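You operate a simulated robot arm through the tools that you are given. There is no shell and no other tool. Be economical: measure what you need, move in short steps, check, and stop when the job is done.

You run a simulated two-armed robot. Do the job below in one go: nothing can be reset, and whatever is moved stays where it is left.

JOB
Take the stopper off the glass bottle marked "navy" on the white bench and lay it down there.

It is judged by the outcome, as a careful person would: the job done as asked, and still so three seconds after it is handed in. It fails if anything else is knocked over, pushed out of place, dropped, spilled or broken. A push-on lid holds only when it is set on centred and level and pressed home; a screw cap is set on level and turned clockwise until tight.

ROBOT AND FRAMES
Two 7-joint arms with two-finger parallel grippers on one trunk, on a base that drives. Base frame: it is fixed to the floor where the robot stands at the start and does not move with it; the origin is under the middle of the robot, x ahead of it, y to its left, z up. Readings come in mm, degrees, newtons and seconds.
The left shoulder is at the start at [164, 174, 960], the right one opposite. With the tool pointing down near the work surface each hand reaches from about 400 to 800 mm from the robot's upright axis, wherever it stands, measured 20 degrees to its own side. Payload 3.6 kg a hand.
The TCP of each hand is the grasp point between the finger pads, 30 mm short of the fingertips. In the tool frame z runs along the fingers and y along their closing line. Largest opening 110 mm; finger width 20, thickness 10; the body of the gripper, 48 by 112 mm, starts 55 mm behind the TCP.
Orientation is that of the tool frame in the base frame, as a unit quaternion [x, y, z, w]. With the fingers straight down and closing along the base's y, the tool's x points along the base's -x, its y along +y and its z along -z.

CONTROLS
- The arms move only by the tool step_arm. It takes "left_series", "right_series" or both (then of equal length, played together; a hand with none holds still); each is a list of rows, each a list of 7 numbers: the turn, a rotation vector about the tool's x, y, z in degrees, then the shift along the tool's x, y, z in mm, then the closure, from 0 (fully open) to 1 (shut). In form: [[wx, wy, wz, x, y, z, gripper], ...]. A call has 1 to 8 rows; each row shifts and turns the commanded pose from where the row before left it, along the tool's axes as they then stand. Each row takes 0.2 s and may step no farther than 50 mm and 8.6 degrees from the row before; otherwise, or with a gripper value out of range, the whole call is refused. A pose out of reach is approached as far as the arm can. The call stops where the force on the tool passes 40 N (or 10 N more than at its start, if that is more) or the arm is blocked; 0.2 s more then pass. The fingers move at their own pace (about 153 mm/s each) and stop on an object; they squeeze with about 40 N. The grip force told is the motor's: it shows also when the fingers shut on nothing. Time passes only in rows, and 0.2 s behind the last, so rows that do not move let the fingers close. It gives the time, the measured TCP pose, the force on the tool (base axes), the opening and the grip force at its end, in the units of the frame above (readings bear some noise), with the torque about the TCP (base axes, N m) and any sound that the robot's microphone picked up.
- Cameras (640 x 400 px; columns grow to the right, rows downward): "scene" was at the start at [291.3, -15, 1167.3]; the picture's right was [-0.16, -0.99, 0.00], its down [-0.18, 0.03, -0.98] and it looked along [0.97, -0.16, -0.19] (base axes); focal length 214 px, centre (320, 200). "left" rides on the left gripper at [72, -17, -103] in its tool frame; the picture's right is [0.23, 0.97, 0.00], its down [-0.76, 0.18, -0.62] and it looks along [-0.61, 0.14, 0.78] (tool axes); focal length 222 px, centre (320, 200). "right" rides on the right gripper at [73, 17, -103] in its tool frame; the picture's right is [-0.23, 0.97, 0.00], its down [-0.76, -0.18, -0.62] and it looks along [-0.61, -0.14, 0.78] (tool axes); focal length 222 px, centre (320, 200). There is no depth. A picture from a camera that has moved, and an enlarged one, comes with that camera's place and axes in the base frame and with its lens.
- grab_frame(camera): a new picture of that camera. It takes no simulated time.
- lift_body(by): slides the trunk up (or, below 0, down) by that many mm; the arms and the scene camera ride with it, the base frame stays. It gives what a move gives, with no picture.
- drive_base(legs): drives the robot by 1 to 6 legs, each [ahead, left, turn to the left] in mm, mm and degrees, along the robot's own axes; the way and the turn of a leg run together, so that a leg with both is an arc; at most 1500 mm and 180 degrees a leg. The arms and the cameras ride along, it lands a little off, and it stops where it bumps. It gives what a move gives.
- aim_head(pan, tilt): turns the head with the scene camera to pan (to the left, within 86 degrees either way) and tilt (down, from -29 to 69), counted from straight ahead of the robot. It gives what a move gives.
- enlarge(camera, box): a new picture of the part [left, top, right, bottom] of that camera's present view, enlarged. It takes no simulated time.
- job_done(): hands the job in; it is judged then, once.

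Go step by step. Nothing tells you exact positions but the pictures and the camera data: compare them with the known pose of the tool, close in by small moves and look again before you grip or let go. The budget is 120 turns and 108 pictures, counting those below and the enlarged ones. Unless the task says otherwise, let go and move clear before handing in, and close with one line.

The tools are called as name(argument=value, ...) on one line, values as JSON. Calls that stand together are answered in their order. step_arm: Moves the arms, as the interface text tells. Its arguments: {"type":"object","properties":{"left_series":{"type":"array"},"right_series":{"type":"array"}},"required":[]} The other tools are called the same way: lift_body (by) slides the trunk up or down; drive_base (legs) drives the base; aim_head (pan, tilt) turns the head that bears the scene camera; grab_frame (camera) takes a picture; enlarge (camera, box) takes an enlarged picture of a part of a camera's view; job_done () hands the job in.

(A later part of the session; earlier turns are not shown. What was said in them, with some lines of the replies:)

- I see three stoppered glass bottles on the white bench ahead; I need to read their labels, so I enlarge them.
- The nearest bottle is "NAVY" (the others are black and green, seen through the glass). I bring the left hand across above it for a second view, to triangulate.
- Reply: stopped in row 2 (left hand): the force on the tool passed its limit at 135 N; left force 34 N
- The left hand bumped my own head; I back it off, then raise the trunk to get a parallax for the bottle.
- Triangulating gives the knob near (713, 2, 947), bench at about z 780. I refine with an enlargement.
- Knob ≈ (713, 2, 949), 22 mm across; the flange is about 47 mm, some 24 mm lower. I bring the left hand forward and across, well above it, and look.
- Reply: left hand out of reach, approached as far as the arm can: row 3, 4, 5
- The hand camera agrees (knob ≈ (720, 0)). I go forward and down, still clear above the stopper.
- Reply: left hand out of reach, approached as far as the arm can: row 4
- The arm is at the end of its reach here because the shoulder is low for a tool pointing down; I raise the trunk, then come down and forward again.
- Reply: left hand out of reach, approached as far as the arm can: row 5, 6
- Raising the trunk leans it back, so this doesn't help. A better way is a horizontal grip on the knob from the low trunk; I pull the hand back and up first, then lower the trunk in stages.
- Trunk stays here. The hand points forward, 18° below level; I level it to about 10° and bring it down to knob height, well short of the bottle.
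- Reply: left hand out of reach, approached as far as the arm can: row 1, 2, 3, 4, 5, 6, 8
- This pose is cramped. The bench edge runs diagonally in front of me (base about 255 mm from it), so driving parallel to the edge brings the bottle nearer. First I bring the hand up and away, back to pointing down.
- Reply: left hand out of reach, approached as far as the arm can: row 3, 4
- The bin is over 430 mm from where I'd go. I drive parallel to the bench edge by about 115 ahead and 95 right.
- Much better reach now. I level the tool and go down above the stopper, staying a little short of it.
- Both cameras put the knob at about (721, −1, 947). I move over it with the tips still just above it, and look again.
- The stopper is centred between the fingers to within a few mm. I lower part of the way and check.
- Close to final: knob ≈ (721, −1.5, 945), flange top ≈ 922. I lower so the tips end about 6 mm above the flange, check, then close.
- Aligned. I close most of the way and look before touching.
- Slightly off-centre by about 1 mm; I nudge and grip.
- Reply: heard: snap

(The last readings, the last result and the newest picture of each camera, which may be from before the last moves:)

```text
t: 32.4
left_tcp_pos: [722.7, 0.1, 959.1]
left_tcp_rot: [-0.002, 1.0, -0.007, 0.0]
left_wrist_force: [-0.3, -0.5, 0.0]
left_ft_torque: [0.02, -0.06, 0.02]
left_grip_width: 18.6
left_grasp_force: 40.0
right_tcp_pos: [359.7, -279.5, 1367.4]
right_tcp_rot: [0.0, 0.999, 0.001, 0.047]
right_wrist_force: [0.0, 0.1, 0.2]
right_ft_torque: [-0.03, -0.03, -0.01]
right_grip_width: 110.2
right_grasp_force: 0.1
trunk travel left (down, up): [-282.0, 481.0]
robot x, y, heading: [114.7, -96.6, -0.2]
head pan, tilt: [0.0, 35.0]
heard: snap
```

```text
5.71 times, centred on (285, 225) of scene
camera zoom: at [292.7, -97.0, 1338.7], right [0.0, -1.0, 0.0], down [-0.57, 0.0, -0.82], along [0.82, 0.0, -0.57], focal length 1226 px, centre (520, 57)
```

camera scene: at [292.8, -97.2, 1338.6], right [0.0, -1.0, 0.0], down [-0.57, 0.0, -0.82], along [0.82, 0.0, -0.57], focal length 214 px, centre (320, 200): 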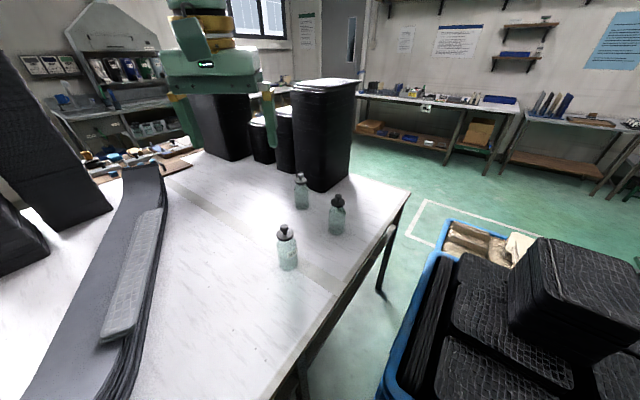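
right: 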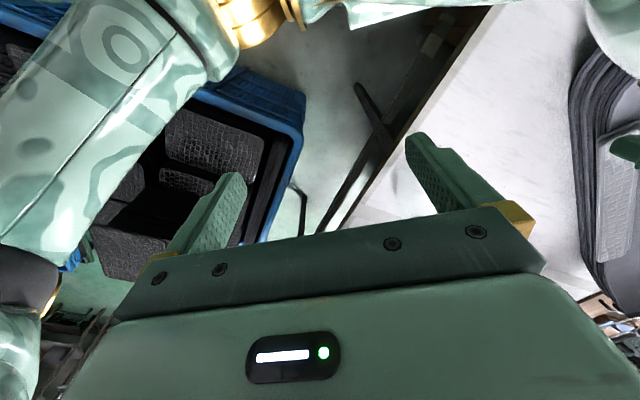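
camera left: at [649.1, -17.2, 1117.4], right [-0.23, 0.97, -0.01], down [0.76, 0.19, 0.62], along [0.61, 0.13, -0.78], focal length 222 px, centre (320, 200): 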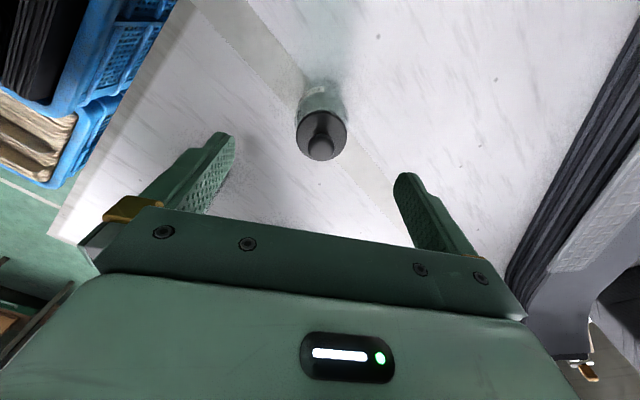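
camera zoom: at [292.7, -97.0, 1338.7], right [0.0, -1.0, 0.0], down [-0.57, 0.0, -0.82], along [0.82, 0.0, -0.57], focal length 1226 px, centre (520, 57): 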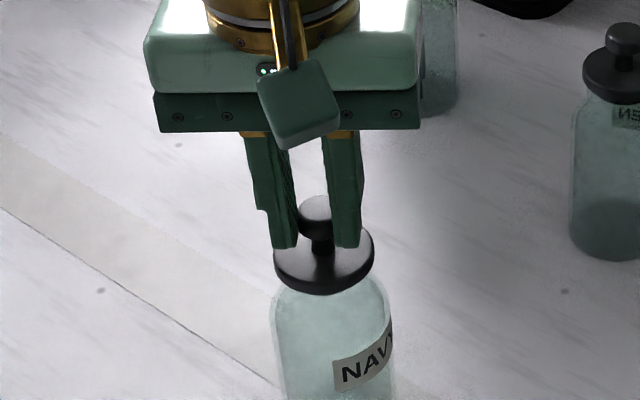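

Gripped at 18.6 mm with a "snap" — probably the stopper coming loose. I lift straight up gently and look.

step_arm(left_series=[[0, 0, 0, 0, 0, -4, 1], [0, 0, 0, 0, 0, -6, 1], [0, 0, 0, 0, 0, -8, 1], [0, 0, 0, 0, 0, -10, 1], [0, 0, 0, 0, 0, 0, 1]])

enlarge(camera="scene", box=[240, 180, 320, 260])

grab_frame(camera="left")

```text
t: 33.6
left_tcp_pos: [722.0, -0.1, 987.1]
left_tcp_rot: [-0.003, 1.0, -0.007, 0.001]
left_wrist_force: [-0.2, 0.6, 0.7]
left_ft_torque: [0.02, -0.02, 0.01]
left_grip_width: 18.5
left_grasp_force: 40.5
right_tcp_pos: [361.1, -280.7, 1367.9]
right_tcp_rot: [-0.001, 0.999, 0.001, 0.046]
right_wrist_force: [-0.2, -0.8, -0.8]
right_ft_torque: [0.01, -0.05, 0.0]
right_grip_width: 110.1
right_grasp_force: 0.1
trunk travel left (down, up): [-282.0, 481.0]
robot x, y, heading: [114.6, -99.2, 0.1]
head pan, tilt: [0.0, 35.0]
```

```text
5.00 times, centred on (280, 220) of scene
camera zoom: at [292.9, -97.0, 1338.6], right [0.0, -1.0, 0.0], down [-0.57, 0.0, -0.82], along [0.82, 0.0, -0.57], focal length 1072 px, centre (520, 100)
```

zoom: 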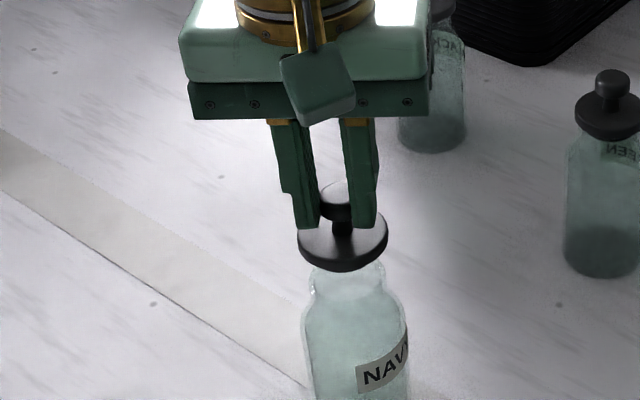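

```text
73 pictures are left
camera left: at [649.4, -15.4, 1090.6], right [-0.23, 0.97, -0.01], down [0.76, 0.19, 0.62], along [0.61, 0.13, -0.78], focal length 222 px, centre (320, 200)
```

left: 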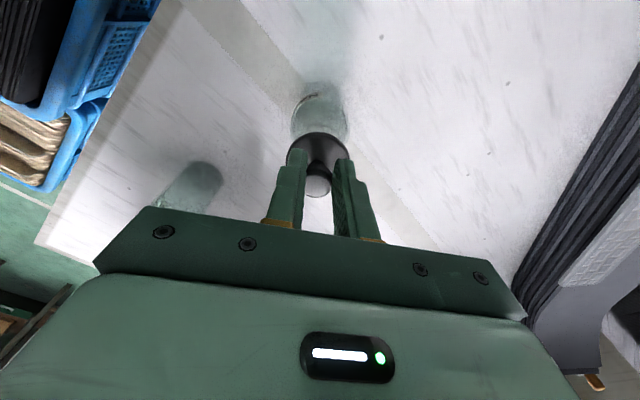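

The stopper is off and the bottle stands. I raise further and carry it to a clear spot on the bench at left-near, then look.

step_arm(left_series=[[0, 0, 0, 0, 0, -30, 1], [0, 0, 0, 0, 0, -35, 1], [0, 0, 0, 10, 30, 0, 1], [0, 0, 0, 15, 35, 0, 1], [0, 0, 0, 15, 35, 0, 1], [0, 0, 0, 15, 30, 0, 1], [0, 0, 0, 0, 0, 0, 1]])

enlarge(camera="scene", box=[190, 140, 330, 290])

grab_frame(camera="left")

```text
t: 35.2
left_tcp_pos: [664.9, 131.3, 1049.4]
left_tcp_rot: [-0.003, 1.0, -0.006, 0.001]
left_wrist_force: [-0.8, 0.3, 0.0]
left_ft_torque: [0.01, 0.01, -0.01]
left_grip_width: 18.0
left_grasp_force: 39.9
right_tcp_pos: [360.2, -280.1, 1367.0]
right_tcp_rot: [0.0, 0.999, 0.002, 0.046]
right_wrist_force: [0.4, 0.3, 0.3]
right_ft_torque: [-0.01, 0.0, -0.03]
right_grip_width: 110.1
right_grasp_force: 0.0
trunk travel left (down, up): [-282.0, 481.0]
robot x, y, heading: [112.7, -98.0, 0.1]
head pan, tilt: [0.0, 35.0]
```

```text
2.67 times, centred on (260, 215) of scene
camera zoom: at [293.1, -97.6, 1338.6], right [0.0, -1.0, 0.0], down [-0.57, 0.0, -0.82], along [0.82, 0.0, -0.57], focal length 572 px, centre (480, 160)
```

zoom: 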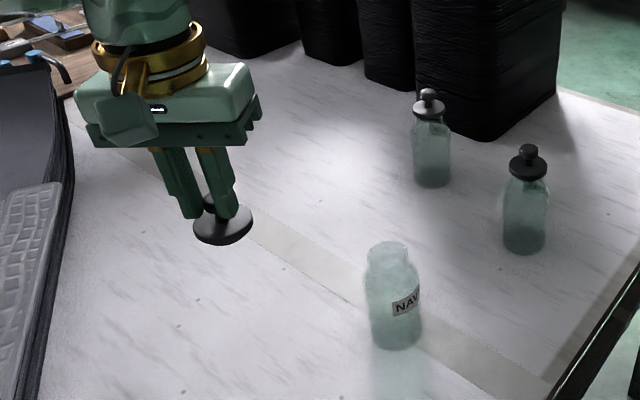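

```text
71 pictures are left
camera left: at [593.0, 115.4, 1152.5], right [-0.23, 0.97, -0.01], down [0.76, 0.19, 0.62], along [0.61, 0.13, -0.78], focal length 222 px, centre (320, 200)
```

left: 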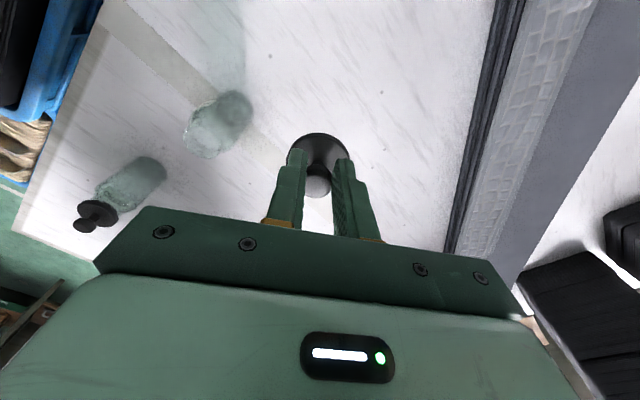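

enlarge(camera="scene", box=[225, 175, 260, 210])

```text
11.43 times, centred on (242, 192) of scene
camera zoom: at [293.1, -97.6, 1338.6], right [0.0, -1.0, 0.0], down [-0.57, 0.0, -0.82], along [0.82, 0.0, -0.57], focal length 2451 px, centre (1206, 286)
```

zoom: 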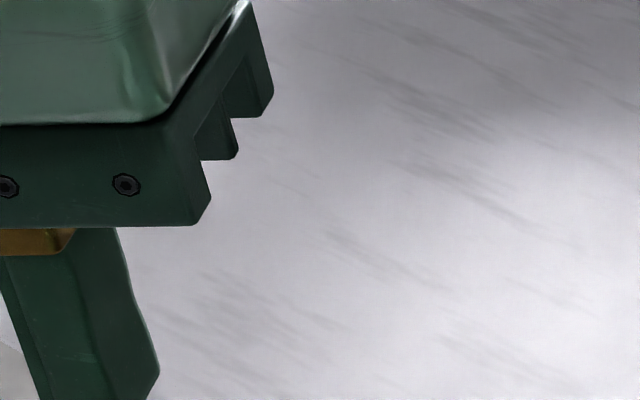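

enlarge(camera="scene", box=[200, 200, 250, 240])

```text
10.00 times, centred on (225, 220) of scene
camera zoom: at [293.1, -97.6, 1338.6], right [0.0, -1.0, 0.0], down [-0.57, 0.0, -0.82], along [0.82, 0.0, -0.57], focal length 2145 px, centre (1270, 0)
```

zoom: 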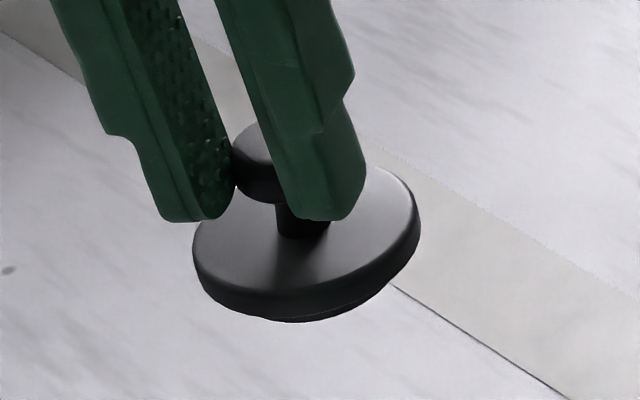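

The stopper has only a short plug under its flange, so I set it straight down. I lower near the bench first.

step_arm(left_series=[[0, 0, 0, 0, 0, 40, 1], [0, 0, 0, 0, 0, 40, 1], [0, 0, 0, 0, 0, 40, 1], [0, 0, 0, 0, 0, 30, 1], [0, 0, 0, 0, 0, 15, 1], [0, 0, 0, 0, 0, 0, 1]])

enlarge(camera="scene", box=[180, 200, 280, 300])

grab_frame(camera="left")

```text
t: 36.6
left_tcp_pos: [665.6, 127.4, 884.4]
left_tcp_rot: [-0.002, 1.0, -0.007, 0.001]
left_wrist_force: [0.1, 0.1, -0.8]
left_ft_torque: [0.0, -0.01, -0.03]
left_grip_width: 17.9
left_grasp_force: 39.9
right_tcp_pos: [360.3, -281.6, 1366.8]
right_tcp_rot: [0.001, 0.999, 0.001, 0.048]
right_wrist_force: [-0.4, 0.1, -0.6]
right_ft_torque: [-0.02, -0.04, -0.01]
right_grip_width: 110.1
right_grasp_force: 0.1
trunk travel left (down, up): [-282.0, 481.0]
robot x, y, heading: [115.4, -97.6, 0.1]
head pan, tilt: [0.0, 35.0]
```

```text
4.00 times, centred on (230, 250) of scene
camera zoom: at [292.6, -97.0, 1338.7], right [0.0, -1.0, 0.0], down [-0.57, 0.0, -0.82], along [0.82, 0.0, -0.57], focal length 858 px, centre (680, 0)
```

zoom: 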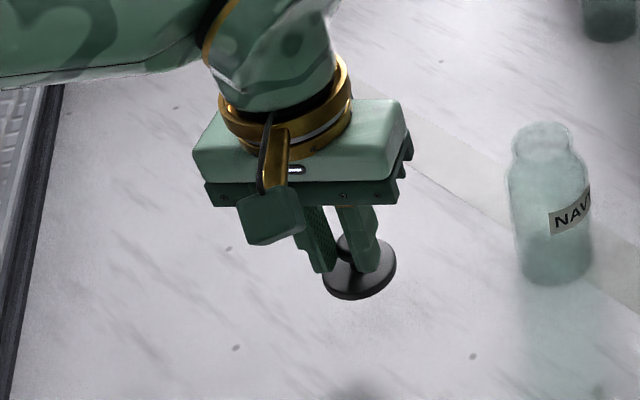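

```text
67 pictures are left
camera left: at [594.1, 113.2, 987.7], right [-0.23, 0.97, -0.01], down [0.76, 0.19, 0.62], along [0.61, 0.13, -0.78], focal length 222 px, centre (320, 200)
```

left: 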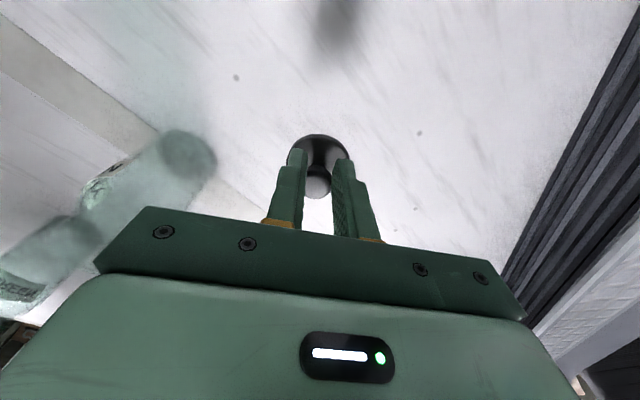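

Reflection shows there is still a gap to the bench. I go down in small steps, watching force.

step_arm(left_series=[[0, 0, 0, 0, 0, 6, 1], [0, 0, 0, 0, 0, 5, 1], [0, 0, 0, 0, 0, 4, 1], [0, 0, 0, 0, 0, 3, 1], [0, 0, 0, 0, 0, 3, 1], [0, 0, 0, 0, 0, 0, 1]])

enlarge(camera="scene", box=[210, 240, 270, 300])

```text
t: 38.0
left_tcp_pos: [665.6, 128.6, 863.6]
left_tcp_rot: [-0.003, 1.0, -0.007, 0.001]
left_wrist_force: [-0.1, 0.1, 0.1]
left_ft_torque: [0.02, 0.0, 0.02]
left_grip_width: 17.1
left_grasp_force: 40.1
right_tcp_pos: [359.9, -279.8, 1366.8]
right_tcp_rot: [0.0, 0.999, 0.001, 0.048]
right_wrist_force: [0.3, 0.5, -0.3]
right_ft_torque: [0.0, -0.03, -0.02]
right_grip_width: 109.8
right_grasp_force: 0.0
trunk travel left (down, up): [-282.0, 481.0]
robot x, y, heading: [116.3, -98.4, -0.0]
head pan, tilt: [0.0, 35.0]
```

```text
6.67 times, centred on (240, 270) of scene
camera zoom: at [292.7, -96.9, 1338.7], right [0.0, -1.0, 0.0], down [-0.57, 0.0, -0.82], along [0.82, 0.0, -0.57], focal length 1430 px, centre (853, -267)
```

zoom: 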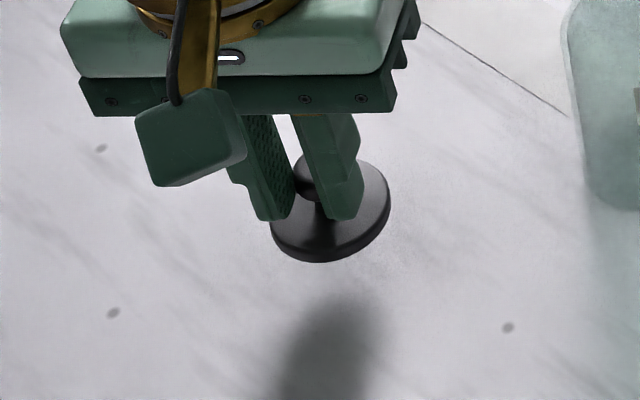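

The grip width is creeping down (the knob slips slightly), so I go on without delay.

step_arm(left_series=[[0, 0, 0, 0, 0, 4, 1], [0, 0, 0, 0, 0, 4, 1], [0, 0, 0, 0, 0, 3, 1], [0, 0, 0, 0, 0, 3, 1], [0, 0, 0, 0, 0, 0, 1]])

enlarge(camera="scene", box=[210, 240, 270, 300])

```text
t: 39.2
left_tcp_pos: [666.6, 129.3, 850.1]
left_tcp_rot: [-0.003, 1.0, -0.007, 0.001]
left_wrist_force: [-0.4, -0.4, 0.1]
left_ft_torque: [0.01, -0.01, -0.03]
left_grip_width: 16.3
left_grasp_force: 40.0
right_tcp_pos: [360.2, -280.6, 1366.8]
right_tcp_rot: [0.0, 0.999, 0.001, 0.048]
right_wrist_force: [0.2, -0.3, -0.6]
right_ft_torque: [-0.03, -0.01, -0.03]
right_grip_width: 110.1
right_grasp_force: 0.0
trunk travel left (down, up): [-282.0, 481.0]
robot x, y, heading: [115.4, -98.9, 0.1]
head pan, tilt: [0.0, 35.0]
```

```text
6.67 times, centred on (240, 270) of scene
camera zoom: at [292.7, -96.9, 1338.7], right [0.0, -1.0, 0.0], down [-0.57, 0.0, -0.82], along [0.82, 0.0, -0.57], focal length 1430 px, centre (853, -267)
```

zoom: 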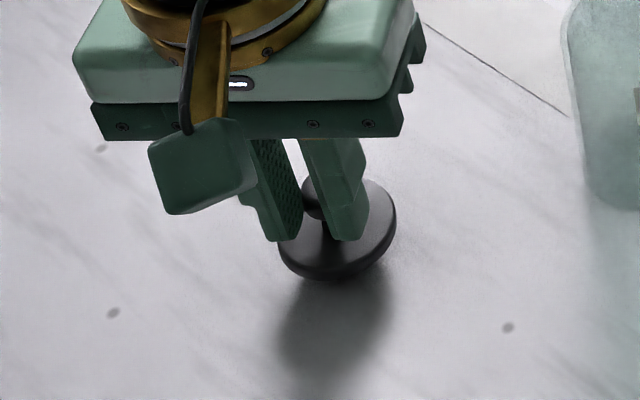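

step_arm(left_series=[[0, 0, 0, 0, 0, 3, 1], [0, 0, 0, 0, 0, 3, 1], [0, 0, 0, 0, 0, 2, 1]])

enlarge(camera="scene", box=[210, 240, 270, 300])

```text
t: 40.0
left_tcp_pos: [666.1, 129.6, 843.6]
left_tcp_rot: [-0.002, 1.0, -0.007, 0.001]
left_wrist_force: [-1.0, 0.5, 2.8]
left_ft_torque: [-0.06, 0.0, 0.01]
left_grip_width: 15.8
left_grasp_force: 39.9
right_tcp_pos: [358.8, -279.4, 1367.6]
right_tcp_rot: [0.0, 0.999, 0.001, 0.048]
right_wrist_force: [0.7, 0.1, 0.0]
right_ft_torque: [0.01, -0.02, 0.03]
right_grip_width: 110.1
right_grasp_force: 0.1
trunk travel left (down, up): [-282.0, 481.0]
robot x, y, heading: [120.3, -94.5, 0.1]
head pan, tilt: [0.0, 35.0]
```

```text
6.67 times, centred on (240, 270) of scene
camera zoom: at [292.2, -97.0, 1338.8], right [0.0, -1.0, 0.0], down [-0.57, 0.0, -0.82], along [0.82, 0.0, -0.57], focal length 1430 px, centre (853, -267)
```

zoom: 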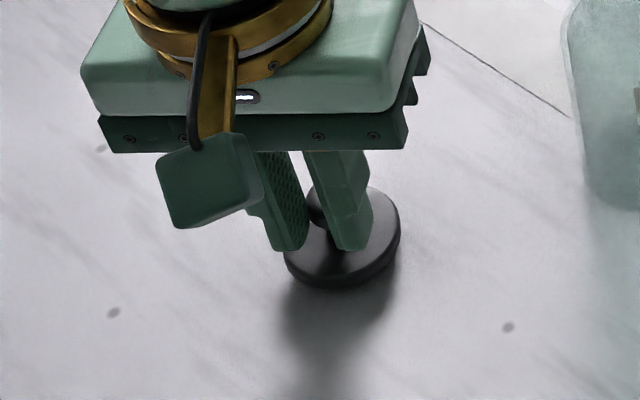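

Contact begins (about 3 N). One more small press, then a gentle release.

step_arm(left_series=[[0, 0, 0, 0, 0, 2, 1], [0, 0, 0, 0, 0, 1, 1], [0, 0, 0, 0, 0, 0, 1]])

enlarge(camera="scene", box=[210, 240, 270, 300])

```text
t: 40.8
left_tcp_pos: [666.2, 128.6, 839.1]
left_tcp_rot: [-0.002, 1.0, -0.008, 0.0]
left_wrist_force: [-0.3, -0.3, -0.5]
left_ft_torque: [0.02, -0.03, -0.02]
left_grip_width: 0.0
left_grasp_force: 37.6
right_tcp_pos: [359.9, -280.3, 1366.7]
right_tcp_rot: [-0.001, 0.999, 0.001, 0.047]
right_wrist_force: [0.4, 0.2, -0.4]
right_ft_torque: [-0.01, -0.01, 0.01]
right_grip_width: 109.9
right_grasp_force: 0.0
trunk travel left (down, up): [-282.0, 481.0]
robot x, y, heading: [117.5, -96.8, 0.1]
head pan, tilt: [0.0, 35.0]
```

```text
6.67 times, centred on (240, 270) of scene
camera zoom: at [292.8, -96.9, 1338.7], right [0.0, -1.0, 0.0], down [-0.57, 0.0, -0.82], along [0.82, 0.0, -0.57], focal length 1430 px, centre (853, -267)
```

zoom: 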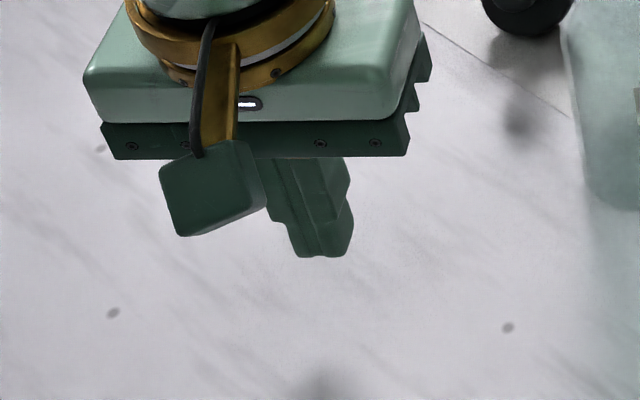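

The stopper squeezed out of the fingers; I look at where it went.

grab_frame(camera="scene")

grab_frame(camera="left")

```text
62 pictures are left
camera scene: at [292.8, -96.9, 1338.7], right [0.0, -1.0, 0.0], down [-0.57, 0.0, -0.82], along [0.82, 0.0, -0.57], focal length 214 px, centre (320, 200)
```

scene: 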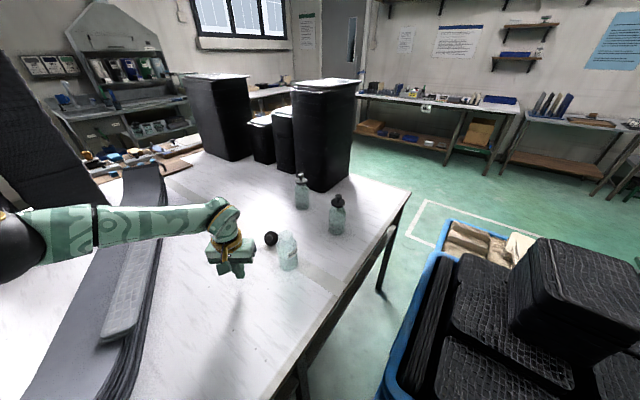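

```text
61 pictures are left
camera left: at [593.9, 112.4, 942.3], right [-0.23, 0.97, -0.01], down [0.76, 0.19, 0.62], along [0.61, 0.13, -0.78], focal length 222 px, centre (320, 200)
```

left: 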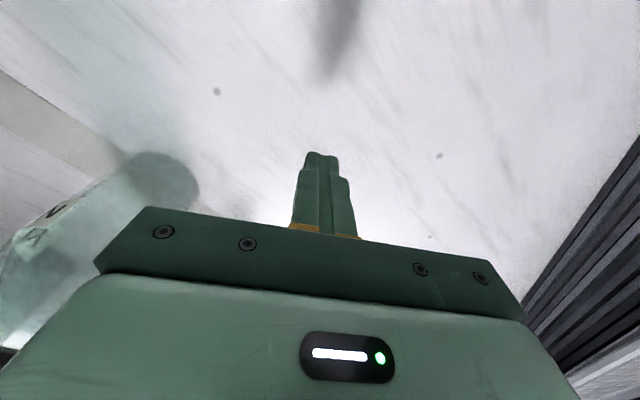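

It lies or rolls near the navy bottle. I raise the hand straight up and see where the stopper settles.

step_arm(left_series=[[0, 0, 0, 0, 0, -20, 1], [0, 0, 0, 0, 0, -20, 1]])

enlarge(camera="scene", box=[220, 160, 350, 290])

```text
t: 41.4
left_tcp_pos: [666.1, 128.8, 879.7]
left_tcp_rot: [-0.002, 1.0, -0.007, 0.001]
left_wrist_force: [0.5, 0.2, 0.8]
left_ft_torque: [0.0, 0.01, 0.0]
left_grip_width: 0.0
left_grasp_force: 37.3
right_tcp_pos: [360.4, -280.0, 1367.4]
right_tcp_rot: [0.001, 0.999, 0.001, 0.046]
right_wrist_force: [-0.7, -0.1, 0.4]
right_ft_torque: [-0.02, 0.01, 0.01]
right_grip_width: 110.2
right_grasp_force: 0.1
trunk travel left (down, up): [-282.0, 481.0]
robot x, y, heading: [114.2, -97.3, 0.0]
head pan, tilt: [0.0, 35.0]
```

```text
3.08 times, centred on (285, 225) of scene
camera zoom: at [292.5, -97.0, 1338.7], right [0.0, -1.0, 0.0], down [-0.57, 0.0, -0.82], along [0.82, 0.0, -0.57], focal length 660 px, centre (428, 123)
```

zoom: 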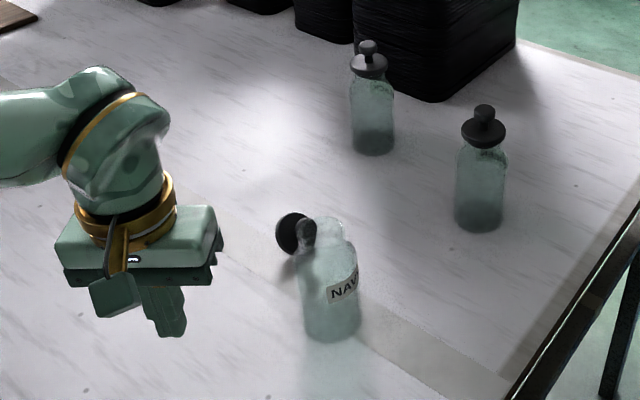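

step_arm(left_series=[[0, 0, 0, 0, 0, -30, 1], [0, 0, 0, 0, 0, -30, 1], [0, 0, 0, 0, 0, -30, 0.8], [0, 0, 0, 0, 20, -20, 0.6], [0, 0, 0, 0, 20, 0, 0.6], [0, 0, 0, 0, 0, 0, 0.6]])

enlarge(camera="scene", box=[220, 160, 350, 290])

grab_frame(camera="left")

```text
t: 42.8
left_tcp_pos: [666.3, 171.3, 989.9]
left_tcp_rot: [-0.003, 1.0, -0.005, 0.001]
left_wrist_force: [-0.5, 0.7, 0.3]
left_ft_torque: [-0.04, 0.0, 0.03]
left_grip_width: 44.3
left_grasp_force: 0.0
right_tcp_pos: [360.1, -279.6, 1366.3]
right_tcp_rot: [0.0, 0.999, 0.001, 0.047]
right_wrist_force: [0.4, -0.2, -1.1]
right_ft_torque: [0.01, -0.03, -0.02]
right_grip_width: 110.1
right_grasp_force: 0.1
trunk travel left (down, up): [-282.0, 481.0]
robot x, y, heading: [115.1, -99.0, 0.1]
head pan, tilt: [0.0, 35.0]
```

```text
3.08 times, centred on (285, 225) of scene
camera zoom: at [292.7, -97.2, 1338.7], right [0.0, -1.0, 0.0], down [-0.57, 0.0, -0.82], along [0.82, 0.0, -0.57], focal length 660 px, centre (428, 123)
```

zoom: 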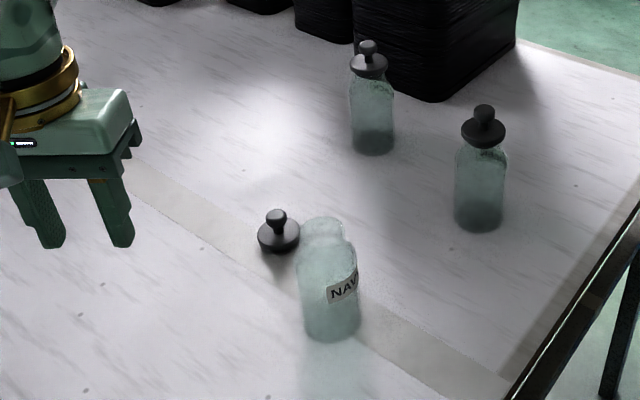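

```text
58 pictures are left
camera left: at [593.5, 154.8, 1092.6], right [-0.23, 0.97, -0.01], down [0.76, 0.19, 0.62], along [0.61, 0.13, -0.78], focal length 222 px, centre (320, 200)
```

left: 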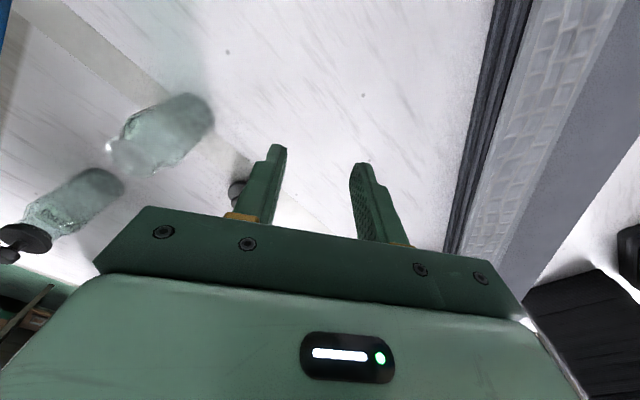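

The stopper has come to rest upright on the bench beside the bottle; all bottles stand where they were. I let time pass with the hand moving further clear, and confirm it's still.

step_arm(left_series=[[0, 0, 0, 10, 0, -30, 0.6], [0, 0, 0, 10, 0, -30, 0.6], [0, 0, 0, 10, 0, -30, 0.6], [0, 0, 0, 0, 0, 0, 0.6], [0, 0, 0, 0, 0, 0, 0.6], [0, 0, 0, 0, 0, 0, 0.6], [0, 0, 0, 0, 0, 0, 0.6]])

enlarge(camera="scene", box=[220, 160, 350, 290])

enlarge(camera="scene", box=[255, 225, 305, 275])

```text
t: 44.4
left_tcp_pos: [635.4, 172.0, 1078.2]
left_tcp_rot: [-0.003, 1.0, -0.007, 0.001]
left_wrist_force: [-0.2, -0.7, -0.2]
left_ft_torque: [-0.07, 0.01, 0.0]
left_grip_width: 43.9
left_grasp_force: 0.0
right_tcp_pos: [360.6, -280.1, 1367.6]
right_tcp_rot: [0.0, 0.999, 0.001, 0.047]
right_wrist_force: [-0.4, 0.0, -0.1]
right_ft_torque: [-0.02, 0.02, 0.02]
right_grip_width: 110.1
right_grasp_force: 0.0
trunk travel left (down, up): [-282.0, 481.0]
robot x, y, heading: [114.7, -97.5, -0.3]
head pan, tilt: [0.0, 35.0]
```

```text
3.08 times, centred on (285, 225) of scene
camera zoom: at [292.6, -96.9, 1338.7], right [0.0, -1.0, 0.0], down [-0.57, 0.0, -0.82], along [0.82, 0.0, -0.57], focal length 660 px, centre (428, 123)
```

zoom: 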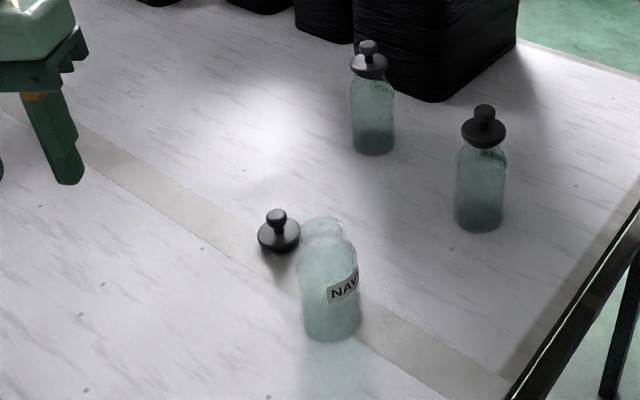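

```text
8.00 times, centred on (280, 250) of scene
camera zoom: at [292.6, -96.9, 1338.7], right [0.0, -1.0, 0.0], down [-0.57, 0.0, -0.82], along [0.82, 0.0, -0.57], focal length 1716 px, centre (640, -200)
```

zoom: 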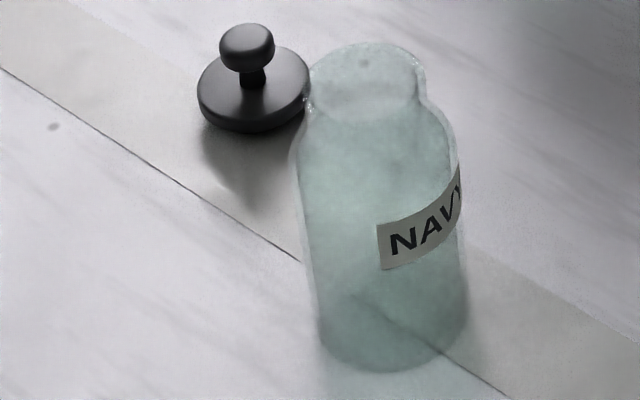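

The stopper rests still, flat on the bench beside the open navy bottle, and nothing else has moved. I hand in.

job_done()

```text
The job is handed in.
```

The stopper is off the navy bottle and resting on the white bench behind it. It slipped out of the gripper as I set it down and rolled a short way before it stopped. The navy bottle and the black and green ones are still standing where they were.
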